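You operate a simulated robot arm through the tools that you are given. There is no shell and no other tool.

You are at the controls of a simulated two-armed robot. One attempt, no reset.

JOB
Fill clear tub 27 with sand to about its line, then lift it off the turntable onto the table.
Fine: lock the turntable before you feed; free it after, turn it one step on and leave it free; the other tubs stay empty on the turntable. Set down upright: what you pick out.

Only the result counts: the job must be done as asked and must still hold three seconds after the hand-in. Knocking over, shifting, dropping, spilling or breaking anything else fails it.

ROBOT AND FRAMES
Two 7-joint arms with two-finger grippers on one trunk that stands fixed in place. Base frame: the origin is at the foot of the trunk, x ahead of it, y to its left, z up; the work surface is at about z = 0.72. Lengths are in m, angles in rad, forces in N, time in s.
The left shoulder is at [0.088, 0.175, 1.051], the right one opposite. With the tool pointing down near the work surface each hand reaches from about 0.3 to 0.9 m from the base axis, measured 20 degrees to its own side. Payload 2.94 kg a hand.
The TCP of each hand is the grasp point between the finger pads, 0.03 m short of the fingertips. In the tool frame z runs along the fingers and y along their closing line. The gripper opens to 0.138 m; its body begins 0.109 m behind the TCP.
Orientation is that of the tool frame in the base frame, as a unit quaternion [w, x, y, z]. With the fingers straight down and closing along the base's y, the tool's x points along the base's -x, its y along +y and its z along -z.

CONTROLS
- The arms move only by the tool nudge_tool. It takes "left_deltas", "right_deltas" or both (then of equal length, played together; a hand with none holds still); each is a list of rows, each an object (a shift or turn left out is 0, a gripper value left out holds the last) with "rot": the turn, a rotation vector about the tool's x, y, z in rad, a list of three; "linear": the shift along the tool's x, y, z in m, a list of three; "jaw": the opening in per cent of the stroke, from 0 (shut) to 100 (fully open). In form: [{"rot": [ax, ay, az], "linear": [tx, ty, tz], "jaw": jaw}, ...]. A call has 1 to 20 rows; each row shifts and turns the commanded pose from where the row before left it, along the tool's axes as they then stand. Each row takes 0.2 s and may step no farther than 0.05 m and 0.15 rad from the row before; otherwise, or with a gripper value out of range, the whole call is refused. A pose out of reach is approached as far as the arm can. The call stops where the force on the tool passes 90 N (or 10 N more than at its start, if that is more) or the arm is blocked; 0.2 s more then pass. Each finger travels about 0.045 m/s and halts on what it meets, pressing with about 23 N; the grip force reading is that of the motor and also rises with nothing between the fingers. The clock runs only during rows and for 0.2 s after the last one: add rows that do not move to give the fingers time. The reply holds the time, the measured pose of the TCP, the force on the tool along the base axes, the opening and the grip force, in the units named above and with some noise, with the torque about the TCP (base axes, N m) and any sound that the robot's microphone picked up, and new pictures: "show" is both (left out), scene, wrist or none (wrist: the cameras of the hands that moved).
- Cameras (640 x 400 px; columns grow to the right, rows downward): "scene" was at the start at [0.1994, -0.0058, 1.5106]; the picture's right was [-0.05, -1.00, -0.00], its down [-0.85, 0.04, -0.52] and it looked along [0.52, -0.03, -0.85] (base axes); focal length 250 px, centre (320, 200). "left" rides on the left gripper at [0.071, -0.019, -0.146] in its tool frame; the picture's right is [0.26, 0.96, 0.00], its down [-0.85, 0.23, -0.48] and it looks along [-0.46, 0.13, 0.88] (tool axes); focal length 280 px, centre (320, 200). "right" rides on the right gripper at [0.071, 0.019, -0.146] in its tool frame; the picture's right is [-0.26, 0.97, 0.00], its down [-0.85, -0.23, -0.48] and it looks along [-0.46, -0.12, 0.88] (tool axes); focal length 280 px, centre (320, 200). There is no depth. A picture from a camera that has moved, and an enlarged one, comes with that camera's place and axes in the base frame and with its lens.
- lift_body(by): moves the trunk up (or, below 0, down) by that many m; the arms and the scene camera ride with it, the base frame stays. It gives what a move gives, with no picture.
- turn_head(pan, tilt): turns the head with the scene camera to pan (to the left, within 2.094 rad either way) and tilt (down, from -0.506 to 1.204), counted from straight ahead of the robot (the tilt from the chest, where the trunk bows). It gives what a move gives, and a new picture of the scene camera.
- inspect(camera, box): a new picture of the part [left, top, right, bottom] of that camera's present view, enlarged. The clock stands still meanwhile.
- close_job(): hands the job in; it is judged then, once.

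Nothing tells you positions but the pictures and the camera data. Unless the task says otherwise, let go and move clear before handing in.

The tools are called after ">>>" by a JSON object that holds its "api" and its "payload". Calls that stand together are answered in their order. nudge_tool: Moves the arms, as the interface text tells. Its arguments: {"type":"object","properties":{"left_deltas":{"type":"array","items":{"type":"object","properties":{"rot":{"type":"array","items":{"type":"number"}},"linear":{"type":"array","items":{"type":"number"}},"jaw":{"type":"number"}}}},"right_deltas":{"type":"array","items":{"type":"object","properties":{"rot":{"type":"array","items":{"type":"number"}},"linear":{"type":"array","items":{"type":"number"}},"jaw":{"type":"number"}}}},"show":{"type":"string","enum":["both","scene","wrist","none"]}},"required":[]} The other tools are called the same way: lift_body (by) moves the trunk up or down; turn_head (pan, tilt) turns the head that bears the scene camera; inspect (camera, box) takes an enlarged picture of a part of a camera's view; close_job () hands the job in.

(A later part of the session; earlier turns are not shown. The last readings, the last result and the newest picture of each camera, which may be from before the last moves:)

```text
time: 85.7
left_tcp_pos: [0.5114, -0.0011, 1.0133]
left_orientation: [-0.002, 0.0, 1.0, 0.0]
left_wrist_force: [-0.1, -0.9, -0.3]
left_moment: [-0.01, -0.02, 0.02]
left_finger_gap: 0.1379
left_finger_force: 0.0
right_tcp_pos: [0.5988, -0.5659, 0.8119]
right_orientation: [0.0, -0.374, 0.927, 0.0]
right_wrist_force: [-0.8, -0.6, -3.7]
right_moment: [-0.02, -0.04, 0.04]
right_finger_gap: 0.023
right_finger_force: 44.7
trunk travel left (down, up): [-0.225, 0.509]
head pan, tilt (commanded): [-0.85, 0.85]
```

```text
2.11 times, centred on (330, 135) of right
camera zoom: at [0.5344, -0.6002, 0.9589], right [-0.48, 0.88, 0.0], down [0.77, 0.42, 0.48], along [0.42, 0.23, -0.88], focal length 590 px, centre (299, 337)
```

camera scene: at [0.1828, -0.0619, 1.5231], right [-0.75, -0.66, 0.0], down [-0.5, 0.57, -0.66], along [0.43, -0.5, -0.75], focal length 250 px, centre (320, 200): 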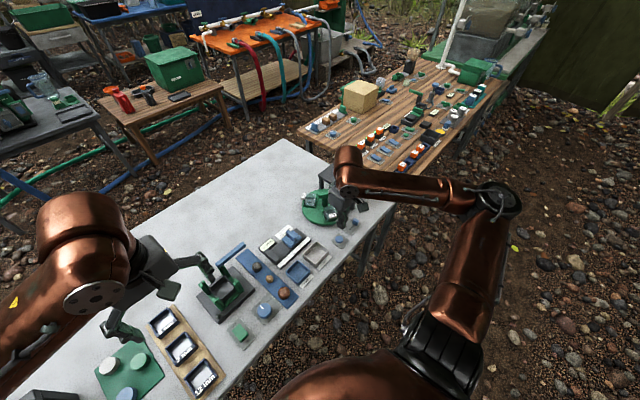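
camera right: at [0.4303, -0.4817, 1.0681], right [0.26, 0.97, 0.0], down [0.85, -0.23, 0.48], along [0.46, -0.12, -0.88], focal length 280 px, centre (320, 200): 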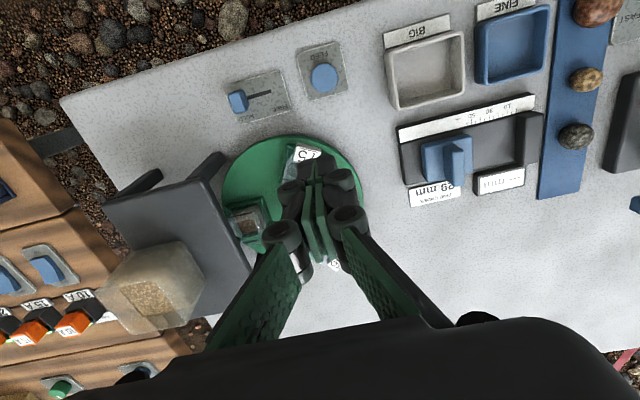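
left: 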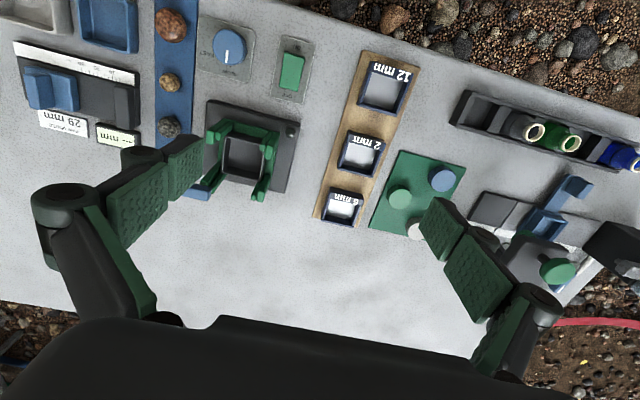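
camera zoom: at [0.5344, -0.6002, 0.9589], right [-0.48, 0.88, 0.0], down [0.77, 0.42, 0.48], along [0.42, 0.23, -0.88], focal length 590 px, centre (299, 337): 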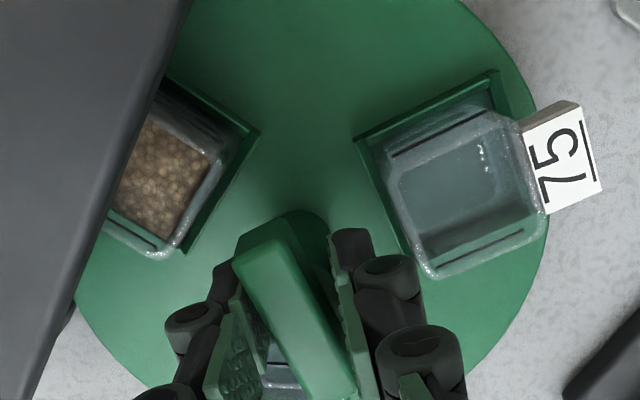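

>>> {"api": "nudge_tool", "payload": {"right_deltas": [{"rot": [0, 0, 0.03]}, {"rot": [0, 0, 0.03]}, {}, {}], "show": "none"}}

>>> {"api": "inspect", "payload": {"camera": "right", "box": [220, 40, 440, 230]}}

>>> {"api": "inspect", "payload": {"camera": "scene", "box": [290, 150, 390, 250]}}

```text
time: 86.7
left_tcp_pos: [0.5105, -0.0001, 1.0145]
left_orientation: [-0.001, 0.0, 1.0, 0.0]
left_wrist_force: [-0.6, 0.9, -0.2]
left_moment: [-0.03, 0.01, 0.01]
left_finger_gap: 0.1379
left_finger_force: 0.0
right_tcp_pos: [0.6003, -0.5663, 0.8118]
right_orientation: [0.0, -0.347, 0.938, -0.001]
right_wrist_force: [-1.1, 1.4, 1.8]
right_moment: [0.13, -0.02, -0.02]
right_finger_gap: 0.0229
right_finger_force: 45.1
trunk travel left (down, up): [-0.225, 0.509]
head pan, tilt (commanded): [-0.85, 0.85]
```

```text
2.11 times, centred on (330, 135) of right
camera zoom: at [0.5323, -0.5964, 0.9589], right [-0.43, 0.9, 0.0], down [0.79, 0.38, 0.48], along [0.43, 0.2, -0.88], focal length 590 px, centre (299, 337)
```

zoom: 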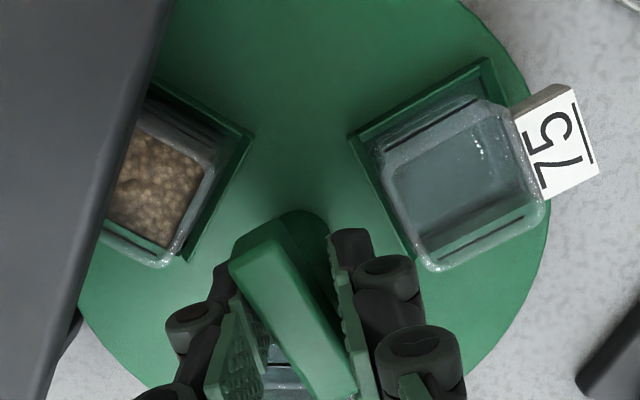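

```text
4.00 times, centred on (340, 200) of scene
camera zoom: at [0.1828, -0.0611, 1.5232], right [-0.75, -0.66, 0.0], down [-0.5, 0.56, -0.66], along [0.44, -0.5, -0.75], focal length 1001 px, centre (240, 200)
```

zoom: 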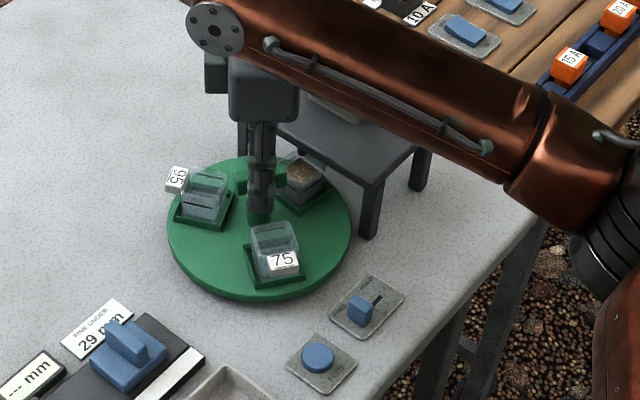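

The table stops at about 5° clockwise past the spout, though it moves freely the other way. I'll let go, lift, and take a low look under the stand to see what is touching.

>>> {"api": "nudge_tool", "payload": {"right_deltas": [{"jaw": 45}, {"jaw": 45}, {"jaw": 45}, {"linear": [0, 0, -0.03]}, {"linear": [0, 0, -0.04]}, {"linear": [0, 0, -0.04]}, {}], "show": "none"}}

>>> {"api": "inspect", "payload": {"camera": "scene", "box": [317, 183, 353, 206]}}

>>> {"api": "inspect", "payload": {"camera": "scene", "box": [290, 150, 390, 250]}}

```text
time: 88.3
left_tcp_pos: [0.5108, -0.0021, 1.0131]
left_orientation: [0.0, 0.001, 1.0, 0.001]
left_wrist_force: [0.3, -0.7, -1.2]
left_moment: [0.01, 0.0, 0.0]
left_finger_gap: 0.1378
left_finger_force: 0.0
right_tcp_pos: [0.5988, -0.5675, 0.9216]
right_orientation: [-0.001, -0.348, 0.938, 0.001]
right_wrist_force: [-0.1, -0.3, -0.2]
right_moment: [0.02, 0.04, 0.02]
right_finger_gap: 0.0622
right_finger_force: 0.1
trunk travel left (down, up): [-0.225, 0.509]
head pan, tilt (commanded): [-0.85, 0.85]
```

```text
16.00 times, centred on (335, 194) of scene
camera zoom: at [0.1836, -0.062, 1.523], right [-0.75, -0.66, 0.0], down [-0.5, 0.57, -0.66], along [0.43, -0.5, -0.75], focal length 4006 px, centre (80, 288)
```

zoom: 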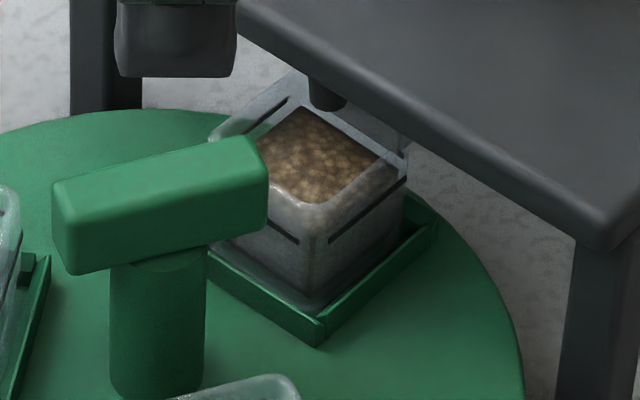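

```text
4.00 times, centred on (340, 200) of scene
camera zoom: at [0.1836, -0.062, 1.523], right [-0.75, -0.66, 0.0], down [-0.5, 0.57, -0.66], along [0.43, -0.5, -0.75], focal length 1001 px, centre (240, 200)
```

zoom: 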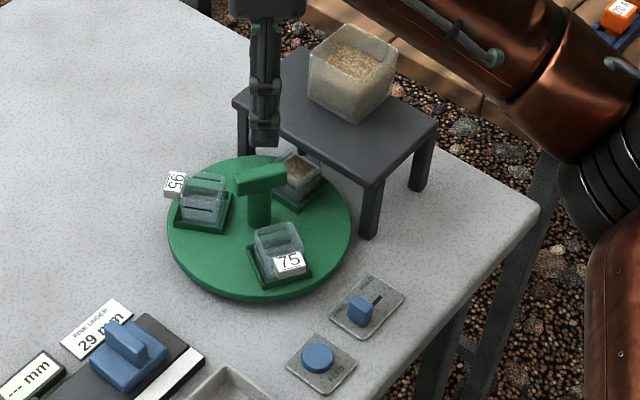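

>>> {"api": "inspect", "payload": {"camera": "right", "box": [220, 20, 460, 210]}}

```text
2.11 times, centred on (340, 115) of right
camera zoom: at [0.5321, -0.5973, 1.0691], right [-0.43, 0.9, 0.0], down [0.79, 0.38, 0.47], along [0.43, 0.2, -0.88], focal length 590 px, centre (278, 379)
```

zoom: 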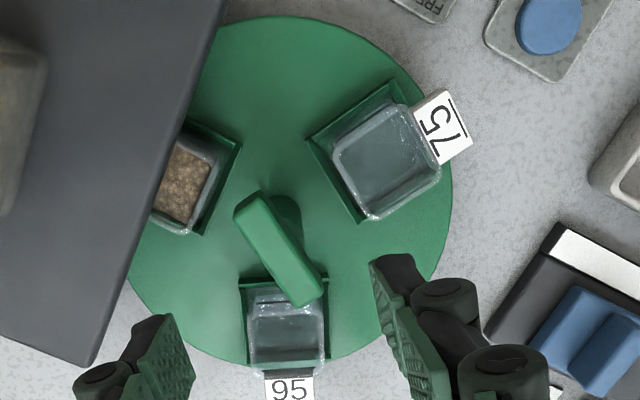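

After release the table settled back near the spout position. I'll move the right camera to a lower viewpoint in front of the table to see what is holding tub 27's cradle.

>>> {"api": "nudge_tool", "payload": {"right_deltas": [{"rot": [0, 0, 0.142], "jaw": 0}, {"rot": [0, 0, 0.142]}, {"rot": [0, 0, 0.142]}, {"rot": [0, 0, 0.142]}, {"rot": [0, 0, 0.141]}, {"linear": [0.047, -0.003, 0.004]}, {"linear": [0.047, -0.003, 0.004]}, {"linear": [0.047, -0.003, 0.004]}, {"linear": [0.047, -0.003, 0.01]}, {"rot": [0, -0.144, 0]}, {"rot": [0, -0.144, 0]}, {}], "show": "wrist"}}

```text
time: 90.9
left_tcp_pos: [0.5099, -0.0006, 1.0139]
left_orientation: [-0.001, 0.0, 1.0, 0.001]
left_wrist_force: [0.0, 0.4, 0.1]
left_moment: [-0.03, -0.01, 0.0]
left_finger_gap: 0.138
left_finger_force: 0.0
right_tcp_pos: [0.4115, -0.5783, 0.8987]
right_orientation: [0.144, 0.0, 0.99, -0.001]
right_wrist_force: [-1.1, 0.3, -0.2]
right_moment: [0.02, -0.02, 0.03]
right_finger_gap: 0.0
right_finger_force: 22.7
trunk travel left (down, up): [-0.225, 0.509]
head pan, tilt (commanded): [-0.85, 0.85]
camera right: at [0.3018, -0.5579, 1.0205], right [0.25, 0.97, 0.07], down [0.68, -0.23, 0.7], along [0.69, -0.12, -0.71], focal length 280 px, centre (320, 200)
```

right: 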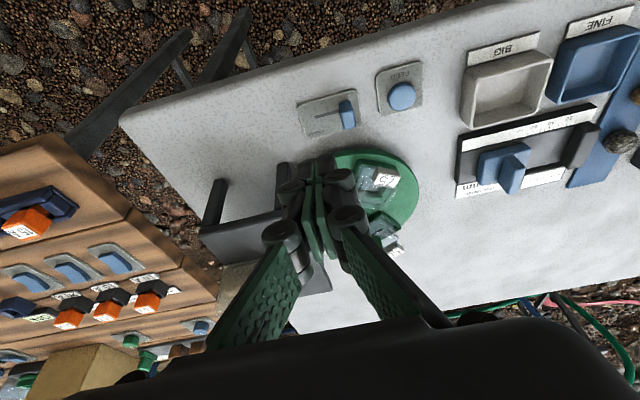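

>>> {"api": "nudge_tool", "payload": {"right_deltas": [{"rot": [0, -0.137, 0]}, {"rot": [0, -0.137, 0]}, {"rot": [0, -0.137, 0]}, {"linear": [0.0029, 0.0273, 0.0254]}, {"linear": [0.0029, 0.0273, 0.0254]}, {"linear": [0.0029, 0.0273, 0.0254]}, {"linear": [0.0029, 0.0273, 0.0254]}, {}], "show": "wrist"}}

```text
time: 92.7
left_tcp_pos: [0.5101, -0.0001, 1.0142]
left_orientation: [-0.001, 0.0, 1.0, 0.0]
left_wrist_force: [0.2, -1.3, 0.9]
left_moment: [0.03, -0.02, -0.03]
left_finger_gap: 0.1382
left_finger_force: 0.1
right_tcp_pos: [0.4673, -0.468, 0.8131]
right_orientation: [0.342, 0.001, 0.94, -0.001]
right_wrist_force: [-0.2, -0.7, 0.4]
right_moment: [0.01, -0.03, 0.0]
right_finger_gap: 0.0
right_finger_force: 22.9
trunk travel left (down, up): [-0.225, 0.509]
head pan, tilt (commanded): [-0.85, 0.85]
camera right: at [0.319, -0.4473, 0.88], right [0.2, 0.97, 0.17], down [0.34, -0.23, 0.91], along [0.92, -0.12, -0.38], focal length 280 px, centre (320, 200)
```

right: 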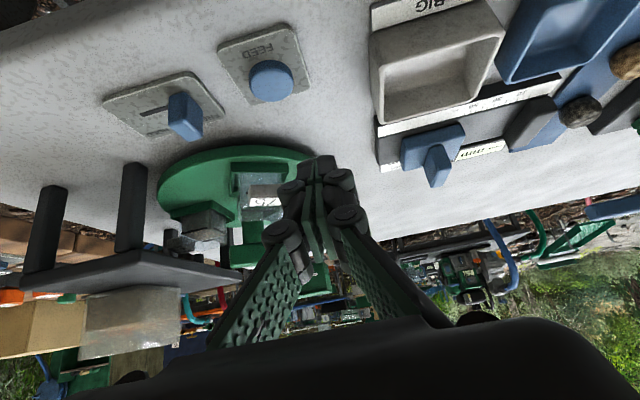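

>>> {"api": "inspect", "payload": {"camera": "right", "box": [110, 140, 290, 300]}}

>>> {"api": "inspect", "payload": {"camera": "right", "box": [165, 195, 245, 260]}}

>>> {"api": "inspect", "payload": {"camera": "right", "box": [100, 60, 240, 150]}}

```text
2.50 times, centred on (200, 220) of right
camera zoom: at [0.319, -0.4473, 0.88], right [0.2, 0.97, 0.17], down [0.34, -0.23, 0.91], along [0.92, -0.12, -0.38], focal length 701 px, centre (620, 150)
```

zoom: 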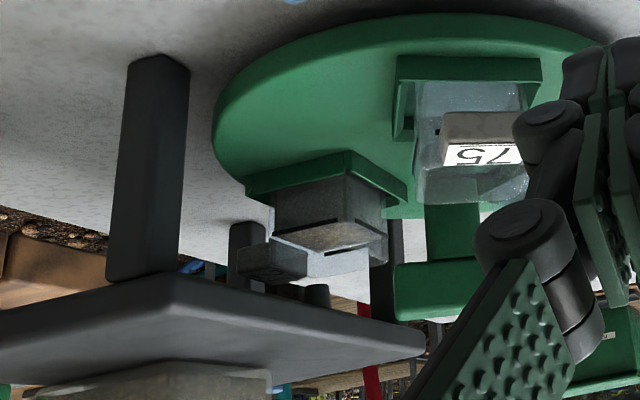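

```text
6.15 times, centred on (205, 228) of right
camera zoom: at [0.319, -0.4473, 0.88], right [0.2, 0.97, 0.17], down [0.34, -0.23, 0.91], along [0.92, -0.12, -0.38], focal length 1726 px, centre (1028, 31)
```

zoom: 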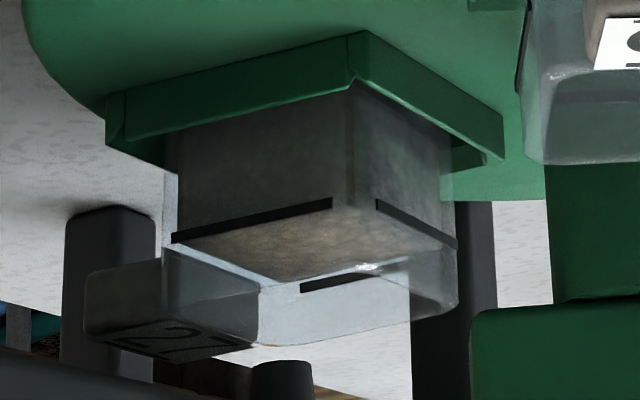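

```text
4.44 times, centred on (170, 105) of right
camera zoom: at [0.319, -0.4473, 0.88], right [0.2, 0.97, 0.17], down [0.34, -0.23, 0.91], along [0.92, -0.12, -0.38], focal length 1246 px, centre (987, 622)
```

zoom: 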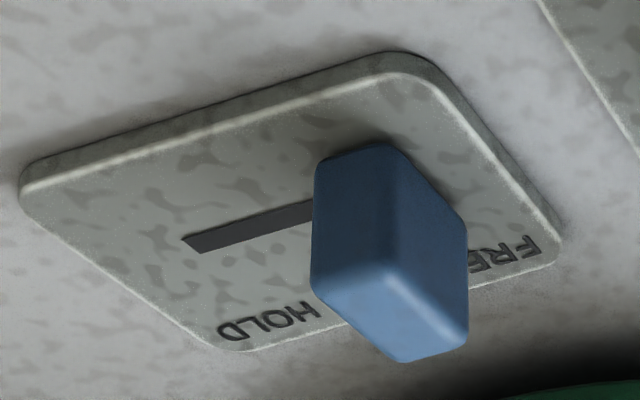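

Nothing visible touches the tub; sand is right at the line in this side view. Possibly the lever isn't fully released, so I'll straighten the hand and push the lever more firmly to the FREE end.

>>> {"api": "nudge_tool", "payload": {"right_deltas": [{"rot": [0, 0.1396, 0]}, {"rot": [0, 0.1396, 0]}, {"rot": [0, 0.1396, 0]}, {"rot": [0, 0.1396, 0]}, {"rot": [0, 0.1396, 0]}, {"linear": [0, 0, -0.04]}, {"linear": [0.0055, -0.038, 0], "jaw": 25}, {"linear": [0.0055, -0.038, 0]}, {}, {}], "show": "none"}}

>>> {"api": "inspect", "payload": {"camera": "right", "box": [230, 80, 430, 230]}}

```text
time: 94.9
left_tcp_pos: [0.5098, -0.0011, 1.0142]
left_orientation: [-0.001, 0.0, 1.0, 0.001]
left_wrist_force: [-0.2, 0.5, -0.1]
left_moment: [0.05, 0.0, -0.03]
left_finger_gap: 0.1379
left_finger_force: 0.1
right_tcp_pos: [0.4564, -0.5438, 0.8526]
right_orientation: [0.0, 0.0, 1.0, 0.0]
right_wrist_force: [-0.1, 0.5, 0.0]
right_moment: [-0.04, -0.02, 0.0]
right_finger_gap: 0.0346
right_finger_force: 0.1
trunk travel left (down, up): [-0.225, 0.509]
head pan, tilt (commanded): [-0.85, 0.85]
```

```text
2.67 times, centred on (330, 155) of right
camera zoom: at [0.3843, -0.5236, 0.9995], right [0.26, 0.97, 0.0], down [0.85, -0.23, 0.48], along [0.46, -0.12, -0.88], focal length 748 px, centre (293, 320)
```

zoom: 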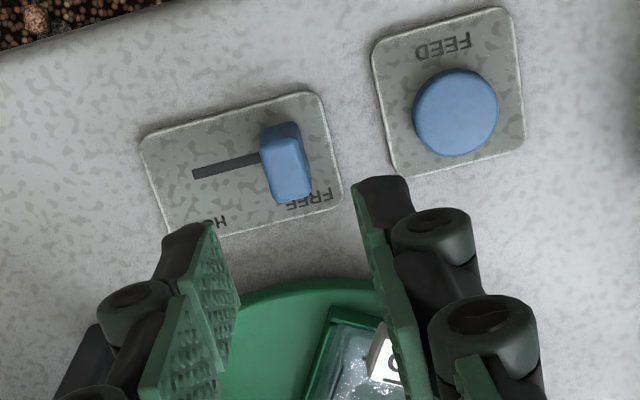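

The knob sits exactly where it did on the first successful free turn, so the table is free. Since it moves counter-clockwise without resistance, I'll make the step in that direction, gripping the bar from the -120° side.

>>> {"api": "nudge_tool", "payload": {"right_deltas": [{"linear": [0, 0, -0.04], "jaw": 45}, {"linear": [0, 0, -0.03]}, {"linear": [-0.0477, -0.0074, 0]}, {"linear": [-0.0477, -0.0074, 0]}, {"linear": [-0.0477, -0.0074, 0]}, {"rot": [0, 0, 0.1496]}, {"rot": [0, 0, 0.1496]}, {"rot": [0, 0, 0.1496]}, {"rot": [0, 0, 0.1496]}, {"rot": [0, 0, 0.1496]}, {"rot": [0, 0, 0.1496]}, {"rot": [0, 0, 0.1496]}, {"rot": [0, 0, 0.1496]}, {"rot": [0, 0, 0.1496]}, {"rot": [0, 0, 0.1496]}, {"rot": [0, 0, 0.1496]}, {"rot": [0, 0, 0.1496]}, {"rot": [0, 0, 0.1496]}, {"rot": [0, 0, 0.1496]}, {"rot": [0, 0, 0.03]}], "show": "none"}}

>>> {"api": "inspect", "payload": {"camera": "right", "box": [220, 10, 460, 210]}}

>>> {"api": "inspect", "payload": {"camera": "scene", "box": [290, 150, 390, 250]}}

```text
time: 99.1
left_tcp_pos: [0.5101, -0.0002, 1.0137]
left_orientation: [0.0, -0.001, 1.0, 0.001]
left_wrist_force: [-0.4, 0.8, 0.2]
left_moment: [0.0, -0.03, -0.01]
left_finger_gap: 0.1381
left_finger_force: 0.1
right_tcp_pos: [0.5986, -0.5667, 0.9252]
right_orientation: [0.001, 0.874, 0.486, 0.0]
right_wrist_force: [0.1, -0.8, -0.3]
right_moment: [0.02, -0.01, 0.01]
right_finger_gap: 0.0619
right_finger_force: 0.2
trunk travel left (down, up): [-0.225, 0.509]
head pan, tilt (commanded): [-0.85, 0.85]
```

```text
2.00 times, centred on (340, 110) of right
camera zoom: at [0.6515, -0.5153, 1.0709], right [0.68, -0.73, 0.0], down [-0.64, -0.6, 0.48], along [-0.35, -0.32, -0.88], focal length 561 px, centre (280, 380)
```

zoom: 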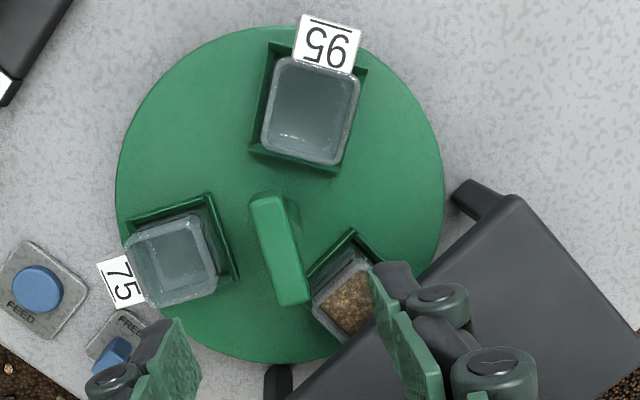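

```text
4.00 times, centred on (340, 200) of scene
camera zoom: at [0.1829, -0.0613, 1.5231], right [-0.75, -0.66, 0.0], down [-0.5, 0.56, -0.66], along [0.44, -0.5, -0.75], focal length 1001 px, centre (240, 200)
```

zoom: 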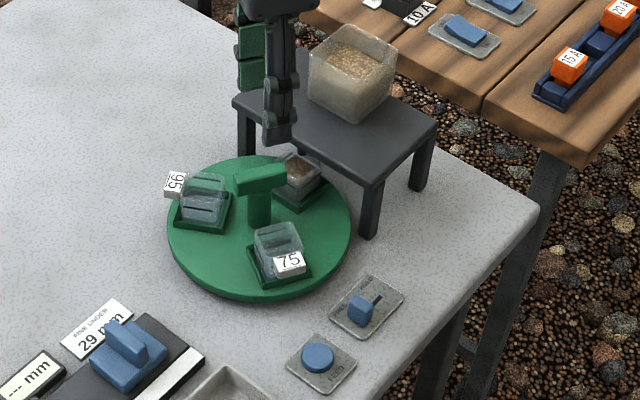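

>>> {"api": "nudge_tool", "payload": {"right_deltas": [{"linear": [0, 0, 0.04]}, {"linear": [0, 0, 0.04]}, {"linear": [0, 0, 0.033]}, {}, {"jaw": 8}, {"jaw": 8}, {"jaw": 8}, {"jaw": 8}, {"rot": [0, 0, -0.03]}, {"rot": [0, 0, -0.05]}, {"rot": [0, 0, -0.05]}, {"rot": [0, 0, -0.05]}, {"rot": [0, 0, -0.05]}, {}], "show": "none"}}

>>> {"api": "inspect", "payload": {"camera": "scene", "box": [290, 150, 390, 250]}}

>>> {"api": "inspect", "payload": {"camera": "right", "box": [180, 0, 460, 210]}}

```text
time: 102.1
left_tcp_pos: [0.5093, -0.0012, 1.0142]
left_orientation: [-0.001, -0.001, 1.0, 0.001]
left_wrist_force: [0.5, 0.4, -0.5]
left_moment: [-0.01, 0.0, 0.02]
left_finger_gap: 0.1383
left_finger_force: 0.0
right_tcp_pos: [0.5996, -0.5652, 0.8114]
right_orientation: [0.0, 0.812, 0.584, -0.001]
right_wrist_force: [-3.6, 3.9, -7.3]
right_moment: [0.1, 0.07, 0.0]
right_finger_gap: 0.0234
right_finger_force: 44.8
trunk travel left (down, up): [-0.225, 0.509]
head pan, tilt (commanded): [-0.85, 0.85]
```

```text
4.00 times, centred on (340, 200) of scene
camera zoom: at [0.1834, -0.0616, 1.523], right [-0.75, -0.66, 0.0], down [-0.5, 0.56, -0.66], along [0.43, -0.5, -0.75], focal length 1001 px, centre (240, 200)
```

zoom: 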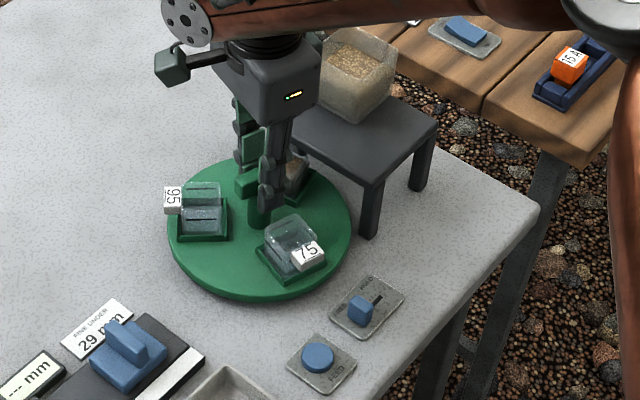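

```text
1.90 times, centred on (320, 105) of right
camera zoom: at [0.6398, -0.5043, 0.9582], right [0.83, -0.55, 0.0], down [-0.49, -0.73, 0.48], along [-0.26, -0.4, -0.88], focal length 534 px, centre (320, 381)
```

zoom: 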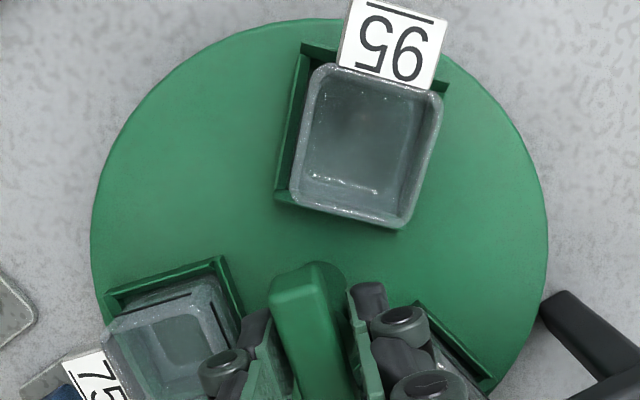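

Following well counter-clockwise. Continuing smoothly.

>>> {"api": "nudge_tool", "payload": {"right_deltas": [{"rot": [0, 0, -0.03]}, {"rot": [0, 0, -0.06]}, {"rot": [0, 0, -0.06]}, {"rot": [0, 0, -0.06]}, {"rot": [0, 0, -0.06]}, {"rot": [0, 0, -0.06]}, {"rot": [0, 0, -0.06]}, {"rot": [0, 0, -0.06]}, {"rot": [0, 0, -0.06]}, {"rot": [0, 0, -0.06]}, {"rot": [0, 0, -0.03]}, {}], "show": "none"}}

>>> {"api": "inspect", "payload": {"camera": "scene", "box": [290, 150, 390, 250]}}

>>> {"api": "inspect", "payload": {"camera": "right", "box": [180, 0, 460, 210]}}

```text
time: 104.7
left_tcp_pos: [0.5102, -0.0023, 1.0135]
left_orientation: [-0.001, 0.001, 1.0, 0.002]
left_wrist_force: [0.2, 0.4, -0.1]
left_moment: [0.03, 0.0, -0.02]
left_finger_gap: 0.1382
left_finger_force: 0.1
right_tcp_pos: [0.6003, -0.5668, 0.8109]
right_orientation: [0.001, 0.603, 0.798, 0.0]
right_wrist_force: [10.0, -7.7, 5.5]
right_moment: [0.39, -0.09, 0.0]
right_finger_gap: 0.0234
right_finger_force: 45.5
trunk travel left (down, up): [-0.225, 0.509]
head pan, tilt (commanded): [-0.85, 0.85]
```

```text
4.00 times, centred on (340, 200) of scene
camera zoom: at [0.1836, -0.0621, 1.5231], right [-0.75, -0.66, 0.0], down [-0.5, 0.57, -0.66], along [0.43, -0.5, -0.75], focal length 1001 px, centre (240, 200)
```

zoom: 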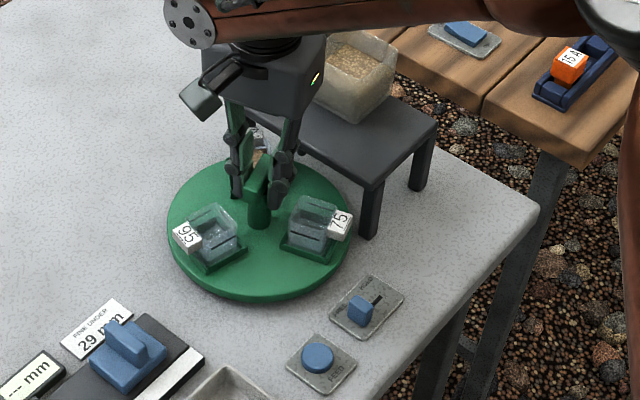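

```text
1.90 times, centred on (320, 105) of right
camera zoom: at [0.5984, -0.4919, 0.9582], right [1.0, 0.01, 0.0], down [0.01, -0.88, 0.48], along [0.01, -0.48, -0.88], focal length 534 px, centre (320, 381)
```

zoom: 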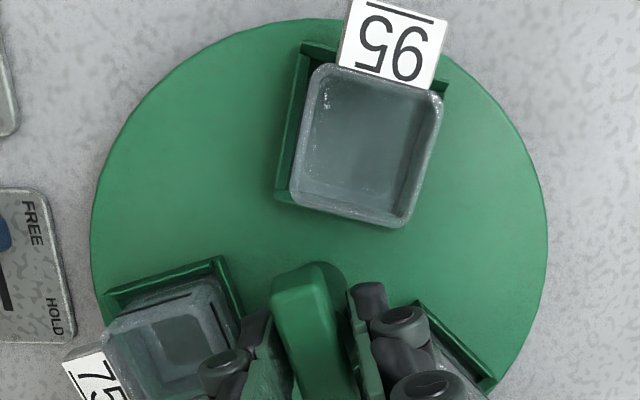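

>>> {"api": "nudge_tool", "payload": {"right_deltas": [{"linear": [-0.0008, 0.0006, 0]}, {"rot": [0, 0, -0.03]}, {"rot": [0, 0, -0.06]}, {"rot": [0, 0, -0.06]}, {"rot": [0, 0, -0.06]}, {"rot": [0, 0, -0.06]}, {"rot": [0, 0, -0.06]}, {"rot": [0, 0, -0.06]}, {"rot": [0, 0, -0.06]}, {"rot": [0, 0, -0.06]}, {"rot": [0, 0, -0.06]}, {"rot": [0, 0, -0.06]}, {"rot": [0, 0, -0.03]}, {}], "show": "none"}}

>>> {"api": "inspect", "payload": {"camera": "scene", "box": [290, 150, 390, 250]}}

>>> {"api": "inspect", "payload": {"camera": "right", "box": [180, 0, 460, 210]}}

```text
time: 107.7
left_tcp_pos: [0.5119, -0.0005, 1.015]
left_orientation: [-0.001, 0.0, 1.0, 0.0]
left_wrist_force: [0.8, -0.4, -0.5]
left_moment: [-0.02, 0.02, 0.03]
left_finger_gap: 0.138
left_finger_force: 0.1
right_tcp_pos: [0.601, -0.5675, 0.8117]
right_orientation: [-0.001, 0.31, 0.951, 0.0]
right_wrist_force: [9.7, 3.8, -0.6]
right_moment: [0.27, -0.19, -0.01]
right_finger_gap: 0.0233
right_finger_force: 45.3
trunk travel left (down, up): [-0.225, 0.509]
head pan, tilt (commanded): [-0.85, 0.85]
```

```text
4.00 times, centred on (340, 200) of scene
camera zoom: at [0.1841, -0.0611, 1.523], right [-0.75, -0.66, 0.0], down [-0.5, 0.56, -0.66], along [0.43, -0.5, -0.75], focal length 1001 px, centre (240, 200)
```

zoom: 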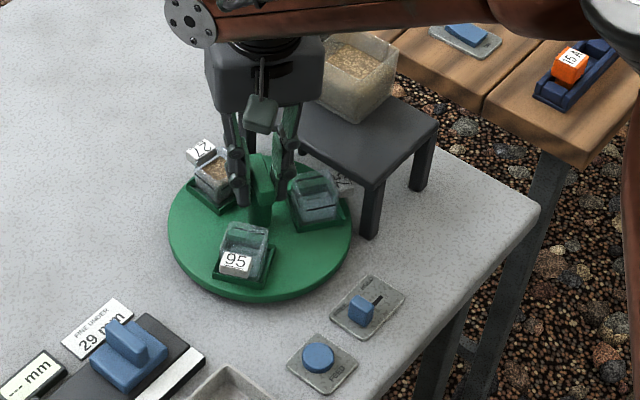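

```text
1.90 times, centred on (320, 105) of right
camera zoom: at [0.5547, -0.5077, 0.9584], right [0.78, 0.62, 0.0], down [0.55, -0.69, 0.48], along [0.3, -0.37, -0.88], focal length 534 px, centre (320, 381)
```

zoom: 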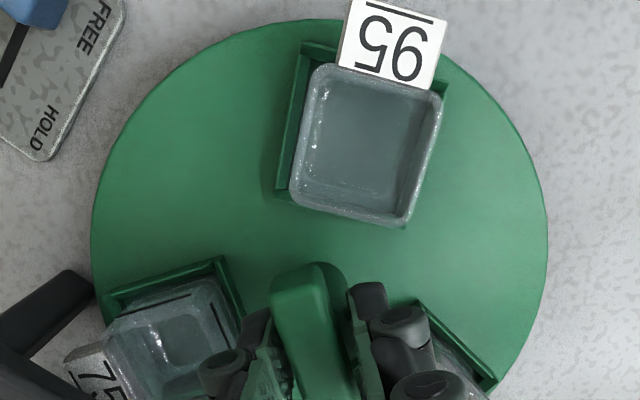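

>>> {"api": "nudge_tool", "payload": {"right_deltas": [{"linear": [-0.0005, 0.0007, 0]}, {"rot": [0, 0, -0.03]}, {"rot": [0, 0, -0.06]}, {"rot": [0, 0, -0.06]}, {"rot": [0, 0, -0.06]}, {"rot": [0, 0, -0.06]}, {"rot": [0, 0, -0.06]}, {"rot": [0, 0, -0.06]}, {"rot": [0, 0, -0.06]}, {"rot": [0, 0, -0.06]}, {"rot": [0, 0, -0.06]}, {"rot": [0, 0, -0.03]}, {"rot": [0, 0, -0.02]}, {"rot": [0, 0, -0.01]}, {}, {}], "show": "none"}}

>>> {"api": "inspect", "payload": {"camera": "scene", "box": [290, 150, 390, 250]}}

>>> {"api": "inspect", "payload": {"camera": "right", "box": [180, 0, 460, 210]}}

```text
time: 111.1
left_tcp_pos: [0.5123, 0.0001, 1.014]
left_orientation: [0.0, 0.0, 1.0, -0.001]
left_wrist_force: [-1.1, 1.1, -0.5]
left_moment: [0.02, 0.03, 0.0]
left_finger_gap: 0.1379
left_finger_force: 0.1
right_tcp_pos: [0.6015, -0.5647, 0.8102]
right_orientation: [-0.001, 0.001, 1.0, 0.001]
right_wrist_force: [0.2, 21.6, -17.5]
right_moment: [0.54, 0.05, -0.07]
right_finger_gap: 0.0233
right_finger_force: 45.3
trunk travel left (down, up): [-0.225, 0.509]
head pan, tilt (commanded): [-0.85, 0.85]
```

```text
4.00 times, centred on (340, 200) of scene
camera zoom: at [0.1845, -0.0602, 1.5229], right [-0.75, -0.66, 0.0], down [-0.5, 0.56, -0.66], along [0.43, -0.5, -0.75], focal length 1001 px, centre (240, 200)
```

zoom: 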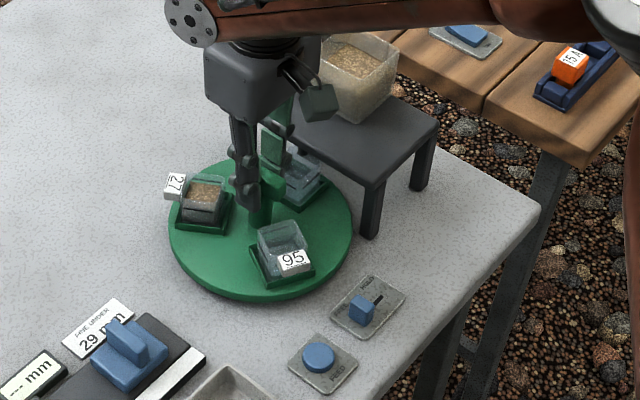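

```text
1.90 times, centred on (320, 105) of right
camera zoom: at [0.5302, -0.5452, 0.9586], right [0.26, 0.96, 0.0], down [0.85, -0.23, 0.47], along [0.46, -0.12, -0.88], focal length 534 px, centre (320, 381)
```

zoom: 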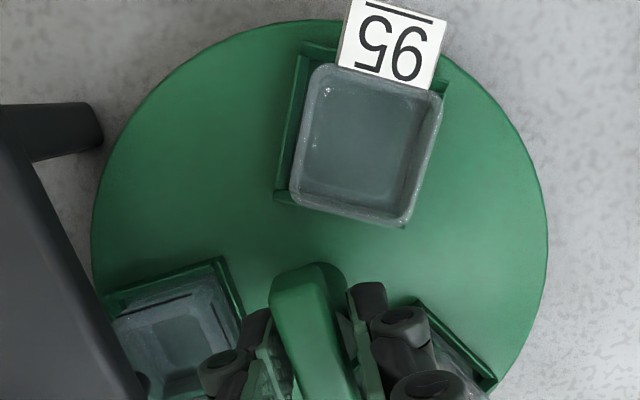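

Table is turned one step (75 now at the spout, 27 clear at the far side). I'll relieve the side load before releasing.

>>> {"api": "nudge_tool", "payload": {"right_deltas": [{"linear": [0, 0.0015, 0.001]}, {}], "show": "none"}}

```text
time: 111.7
left_tcp_pos: [0.5108, 0.0012, 1.0137]
left_orientation: [-0.001, 0.0, 1.0, 0.0]
left_wrist_force: [-0.5, 0.2, 0.3]
left_moment: [-0.03, -0.01, -0.04]
left_finger_gap: 0.1383
left_finger_force: 0.0
right_tcp_pos: [0.6026, -0.5644, 0.8122]
right_orientation: [0.0, 0.001, 1.0, -0.001]
right_wrist_force: [2.8, 14.6, -6.6]
right_moment: [0.49, 0.82, -0.08]
right_finger_gap: 0.0233
right_finger_force: 44.6
trunk travel left (down, up): [-0.225, 0.509]
head pan, tilt (commanded): [-0.85, 0.85]
```

>>> {"api": "nudge_tool", "payload": {"right_deltas": [{"linear": [-0.0003, 0.0022, 0.0006]}, {}], "show": "none"}}

```text
time: 112.3
left_tcp_pos: [0.5103, 0.0001, 1.0144]
left_orientation: [0.0, -0.001, 1.0, 0.001]
left_wrist_force: [-0.5, 1.0, 0.2]
left_moment: [-0.07, 0.0, 0.01]
left_finger_gap: 0.1381
left_finger_force: 0.0
right_tcp_pos: [0.6002, -0.5654, 0.8119]
right_orientation: [0.002, 0.003, 1.0, -0.001]
right_wrist_force: [2.3, 2.7, -1.1]
right_moment: [0.03, 0.26, -0.06]
right_finger_gap: 0.0232
right_finger_force: 45.5
trunk travel left (down, up): [-0.225, 0.509]
head pan, tilt (commanded): [-0.85, 0.85]
```

Load relieved. Opening and lifting off the handle.

>>> {"api": "nudge_tool", "payload": {"right_deltas": [{"jaw": 20}, {"jaw": 30}, {"jaw": 45}, {"jaw": 45}, {"linear": [0, 0, -0.03]}, {"linear": [0, 0, -0.04]}, {"linear": [0, 0, -0.04]}, {}], "show": "wrist"}}

>>> {"api": "inspect", "payload": {"camera": "scene", "box": [290, 150, 390, 250]}}

>>> {"api": "inspect", "payload": {"camera": "right", "box": [200, 20, 460, 220]}}

```text
time: 114.1
left_tcp_pos: [0.5113, -0.0012, 1.0138]
left_orientation: [-0.001, 0.0, 1.0, 0.001]
left_wrist_force: [0.5, -1.0, -0.8]
left_moment: [0.0, 0.01, 0.01]
left_finger_gap: 0.1382
left_finger_force: 0.0
right_tcp_pos: [0.6033, -0.5646, 0.9205]
right_orientation: [0.0, 0.002, 1.0, 0.0]
right_wrist_force: [0.6, -0.2, 0.4]
right_moment: [0.02, 0.04, -0.01]
right_finger_gap: 0.0622
right_finger_force: 0.1
trunk travel left (down, up): [-0.225, 0.509]
head pan, tilt (commanded): [-0.85, 0.85]
camera right: at [0.5317, -0.5444, 1.0673], right [0.27, 0.96, 0.0], down [0.85, -0.23, 0.48], along [0.46, -0.13, -0.88], focal length 280 px, centre (320, 200)
```

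right: 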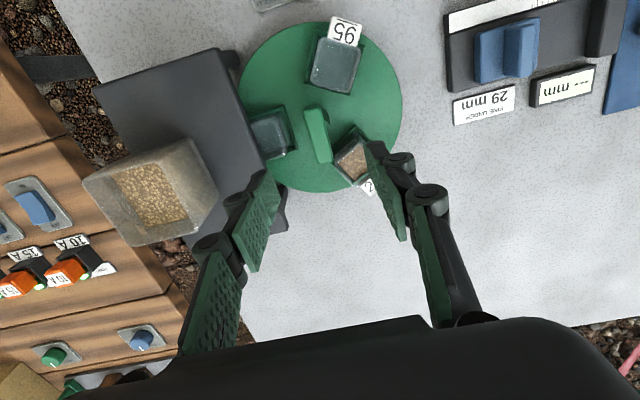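

```text
4.00 times, centred on (340, 200) of scene
camera zoom: at [0.1835, -0.0615, 1.523], right [-0.75, -0.66, 0.0], down [-0.5, 0.57, -0.66], along [0.43, -0.5, -0.75], focal length 1001 px, centre (240, 200)
```

zoom: 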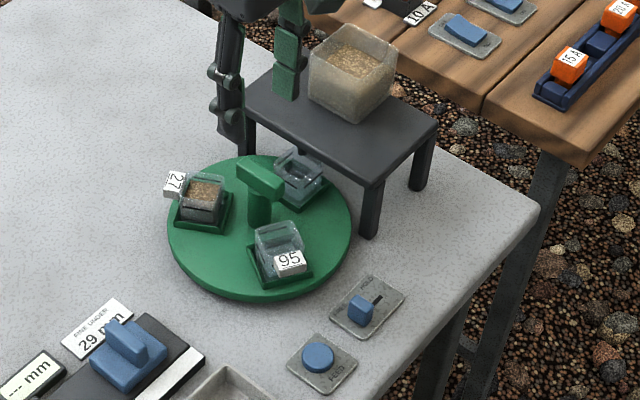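

```text
2.00 times, centred on (330, 120) of right
camera zoom: at [0.5317, -0.5444, 1.0673], right [0.27, 0.96, 0.0], down [0.85, -0.23, 0.48], along [0.46, -0.13, -0.88], focal length 561 px, centre (300, 360)
```

zoom: 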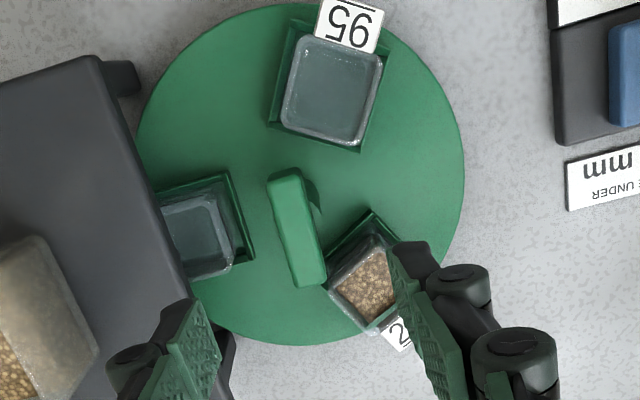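

Table rests exactly one 120° step on (75 at the spout, 95 near side, 27 at about 28° on the far-left). Now I'll position over tub 27 with the jaw across its side walls.

>>> {"api": "nudge_tool", "payload": {"right_deltas": [{"rot": [0, 0, -0.122], "jaw": 60}, {"rot": [0, 0, -0.122]}, {"rot": [0, 0, -0.122]}, {"rot": [0, 0, -0.122]}, {"linear": [-0.0273, 0.0003, 0]}, {"linear": [-0.0273, 0.0003, 0]}, {}], "show": "wrist"}}

>>> {"api": "inspect", "payload": {"camera": "right", "box": [220, 60, 440, 230]}}

```text
time: 115.7
left_tcp_pos: [0.5091, -0.0013, 1.0156]
left_orientation: [0.0, 0.0, 1.0, 0.001]
left_wrist_force: [0.8, -0.3, 0.0]
left_moment: [-0.03, 0.02, 0.01]
left_finger_gap: 0.1379
left_finger_force: 0.1
right_tcp_pos: [0.6491, -0.5359, 0.9189]
right_orientation: [0.0, -0.24, 0.971, 0.0]
right_wrist_force: [-0.2, 0.6, 0.1]
right_moment: [0.01, -0.02, -0.01]
right_finger_gap: 0.0829
right_finger_force: 0.0
trunk travel left (down, up): [-0.225, 0.509]
head pan, tilt (commanded): [-0.85, 0.85]
camera right: at [0.5765, -0.5515, 1.0662], right [-0.22, 0.98, 0.0], down [0.86, 0.19, 0.48], along [0.46, 0.1, -0.88], focal length 280 px, centre (320, 200)
```

right: 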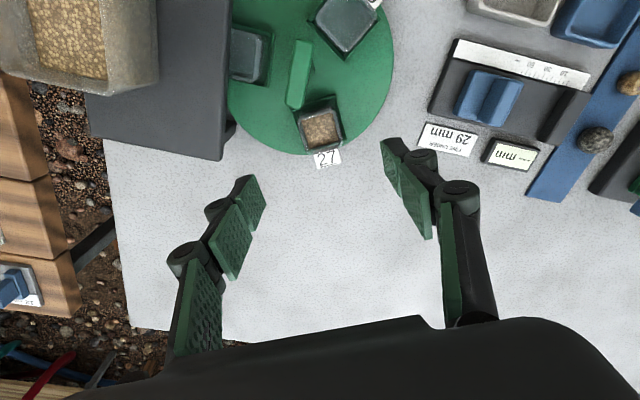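

```text
2.35 times, centred on (330, 145) of right
camera zoom: at [0.5765, -0.5515, 1.0662], right [-0.22, 0.98, 0.0], down [0.86, 0.19, 0.48], along [0.46, 0.1, -0.88], focal length 660 px, centre (296, 329)
```

zoom: 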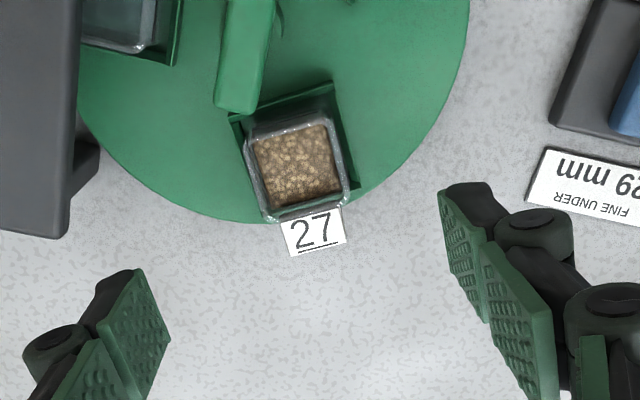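

Tub 27 is aligned with the hand. I'll narrow the opening, nudge 2 mm outward, and descend part way.

>>> {"api": "nudge_tool", "payload": {"right_deltas": [{"linear": [-0.002, 0.001, 0], "jaw": 47}, {"linear": [0, 0, 0.04]}, {"linear": [0, 0, 0.04]}, {"linear": [0, 0, 0.03]}, {}], "show": "wrist"}}

>>> {"api": "inspect", "payload": {"camera": "right", "box": [220, 100, 440, 270]}}

>>> {"api": "inspect", "payload": {"camera": "scene", "box": [295, 175, 345, 210]}}

```text
time: 116.9
left_tcp_pos: [0.5098, 0.0004, 1.014]
left_orientation: [0.0, 0.0, 1.0, 0.001]
left_wrist_force: [-0.6, 0.3, -0.6]
left_moment: [-0.01, 0.01, 0.02]
left_finger_gap: 0.138
left_finger_force: 0.0
right_tcp_pos: [0.6488, -0.5336, 0.8093]
right_orientation: [-0.001, -0.24, 0.971, 0.001]
right_wrist_force: [0.7, 0.8, 0.4]
right_moment: [0.01, 0.01, 0.01]
right_finger_gap: 0.065
right_finger_force: 0.0
trunk travel left (down, up): [-0.225, 0.509]
head pan, tilt (commanded): [-0.85, 0.85]
camera right: at [0.5768, -0.5496, 0.9578], right [-0.22, 0.98, 0.0], down [0.86, 0.19, 0.48], along [0.47, 0.1, -0.88], focal length 280 px, centre (320, 200)
```

right: 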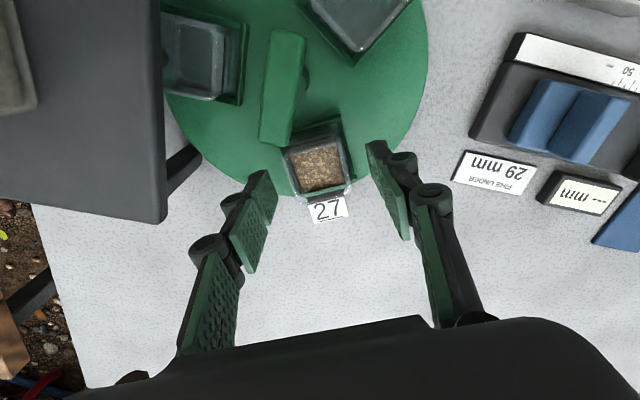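

```text
2.35 times, centred on (330, 185) of right
camera zoom: at [0.5768, -0.5496, 0.9578], right [-0.22, 0.98, 0.0], down [0.86, 0.19, 0.48], along [0.47, 0.1, -0.88], focal length 660 px, centre (296, 235)
```

zoom: 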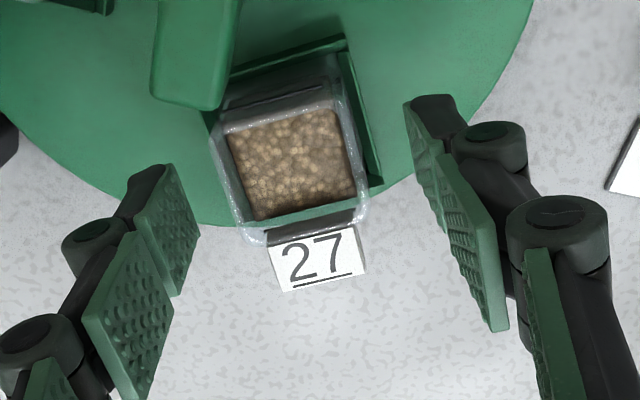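

```text
11.43 times, centred on (320, 192) of scene
camera zoom: at [0.1825, -0.0605, 1.5233], right [-0.75, -0.66, 0.0], down [-0.5, 0.56, -0.66], along [0.44, -0.5, -0.75], focal length 2861 px, centre (320, 286)
```

zoom: 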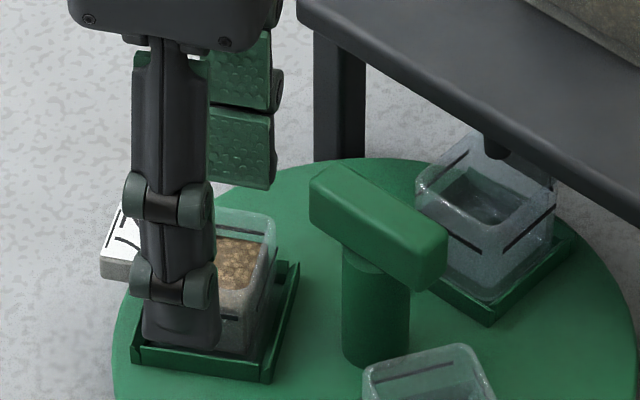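

>>> {"api": "nudge_tool", "payload": {"right_deltas": [{"linear": [0, -0.0013, 0.012]}, {"linear": [0, 0, 0.012]}, {}, {"jaw": 24}, {"jaw": 24}, {"jaw": 24}, {"jaw": 24}], "show": "wrist"}}

>>> {"api": "inspect", "payload": {"camera": "right", "box": [220, 100, 440, 270]}}

>>> {"api": "inspect", "payload": {"camera": "scene", "box": [295, 175, 345, 210]}}

```text
time: 118.5
left_tcp_pos: [0.5095, 0.0001, 1.0136]
left_orientation: [-0.001, 0.0, 1.0, 0.001]
left_wrist_force: [-0.9, -0.4, 0.2]
left_moment: [0.0, 0.02, 0.04]
left_finger_gap: 0.1379
left_finger_force: 0.1
right_tcp_pos: [0.6497, -0.5359, 0.7862]
right_orientation: [0.0, -0.24, 0.971, 0.0]
right_wrist_force: [0.0, 0.2, 0.9]
right_moment: [-0.03, -0.01, 0.04]
right_finger_gap: 0.0391
right_finger_force: 22.9
trunk travel left (down, up): [-0.225, 0.509]
head pan, tilt (commanded): [-0.85, 0.85]
camera right: at [0.5771, -0.5509, 0.9327], right [-0.22, 0.98, 0.0], down [0.86, 0.19, 0.48], along [0.46, 0.1, -0.88], focal length 280 px, centre (320, 200)
```

right: 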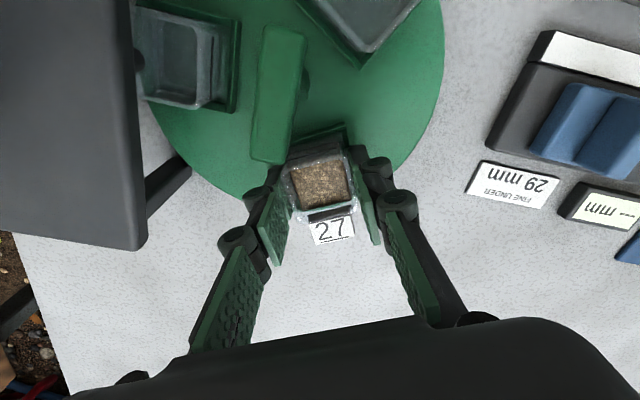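

```text
2.35 times, centred on (330, 185) of right
camera zoom: at [0.5771, -0.5509, 0.9327], right [-0.22, 0.98, 0.0], down [0.86, 0.19, 0.48], along [0.46, 0.1, -0.88], focal length 660 px, centre (296, 235)
```

zoom: 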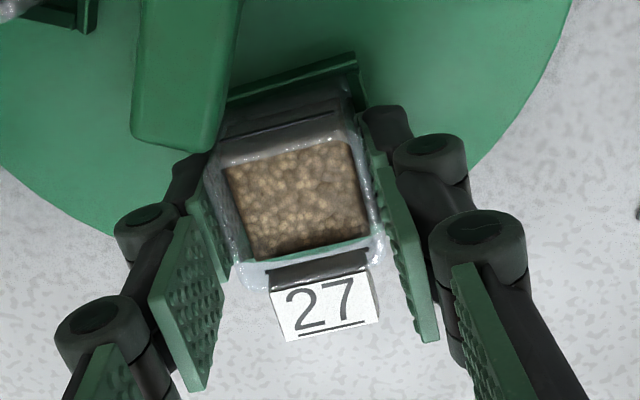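

```text
11.43 times, centred on (320, 192) of scene
camera zoom: at [0.183, -0.061, 1.5231], right [-0.75, -0.66, 0.0], down [-0.5, 0.56, -0.66], along [0.44, -0.5, -0.75], focal length 2861 px, centre (320, 286)
```

zoom: 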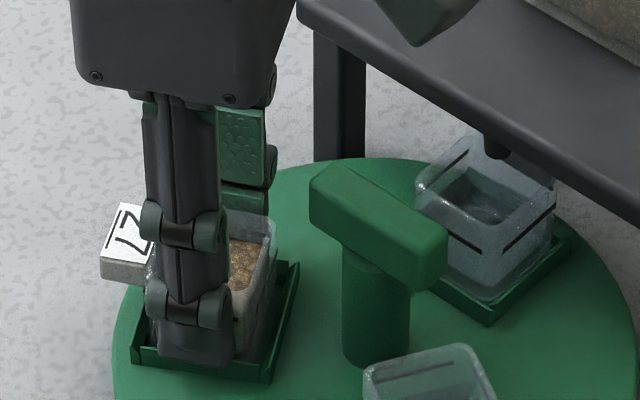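

Gripped at 39 mm with ~23 N. Lifting slowly.

>>> {"api": "nudge_tool", "payload": {"right_deltas": [{"linear": [0, 0, -0.005], "jaw": 23}, {"linear": [0, 0, -0.01]}, {"linear": [0, 0, -0.012]}, {"linear": [0, 0, -0.015]}, {}], "show": "none"}}

>>> {"api": "inspect", "payload": {"camera": "right", "box": [220, 100, 440, 270]}}

>>> {"api": "inspect", "payload": {"camera": "scene", "box": [290, 165, 350, 215]}}

```text
time: 119.7
left_tcp_pos: [0.5102, -0.0009, 1.014]
left_orientation: [-0.001, 0.0, 1.0, 0.001]
left_wrist_force: [0.4, 0.5, 0.0]
left_moment: [0.02, 0.0, 0.02]
left_finger_gap: 0.1379
left_finger_force: 0.1
right_tcp_pos: [0.6513, -0.5357, 0.8293]
right_orientation: [0.0, -0.241, 0.971, 0.0]
right_wrist_force: [0.2, -0.8, 0.6]
right_moment: [-0.01, -0.03, -0.01]
right_finger_gap: 0.032
right_finger_force: 0.0
trunk travel left (down, up): [-0.225, 0.509]
head pan, tilt (commanded): [-0.85, 0.85]
```

```text
2.35 times, centred on (330, 185) of right
camera zoom: at [0.5783, -0.5508, 0.9754], right [-0.22, 0.98, 0.0], down [0.86, 0.19, 0.48], along [0.46, 0.1, -0.88], focal length 660 px, centre (296, 235)
```

zoom: 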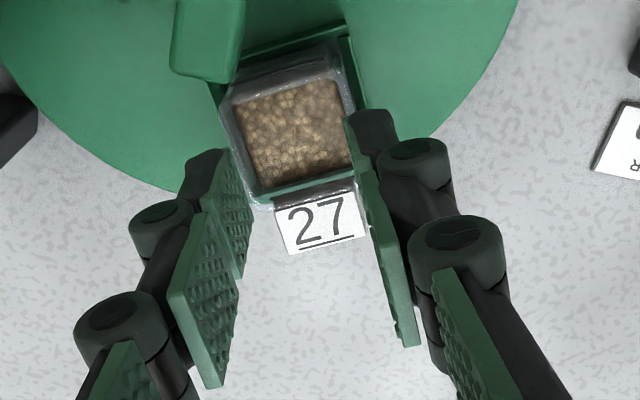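

```text
8.00 times, centred on (320, 190) of scene
camera zoom: at [0.1833, -0.0612, 1.523], right [-0.75, -0.66, 0.0], down [-0.5, 0.56, -0.66], along [0.43, -0.5, -0.75], focal length 2003 px, centre (320, 280)
```

zoom: 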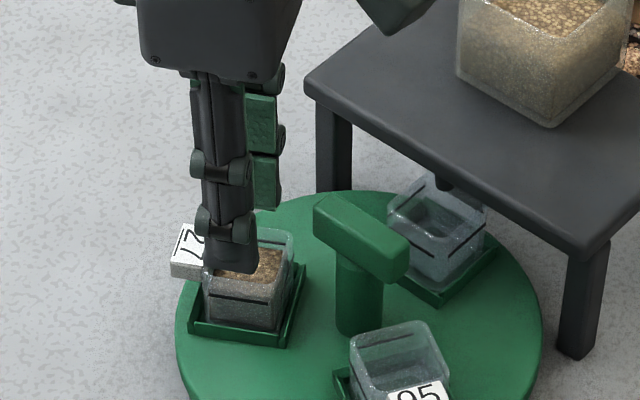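

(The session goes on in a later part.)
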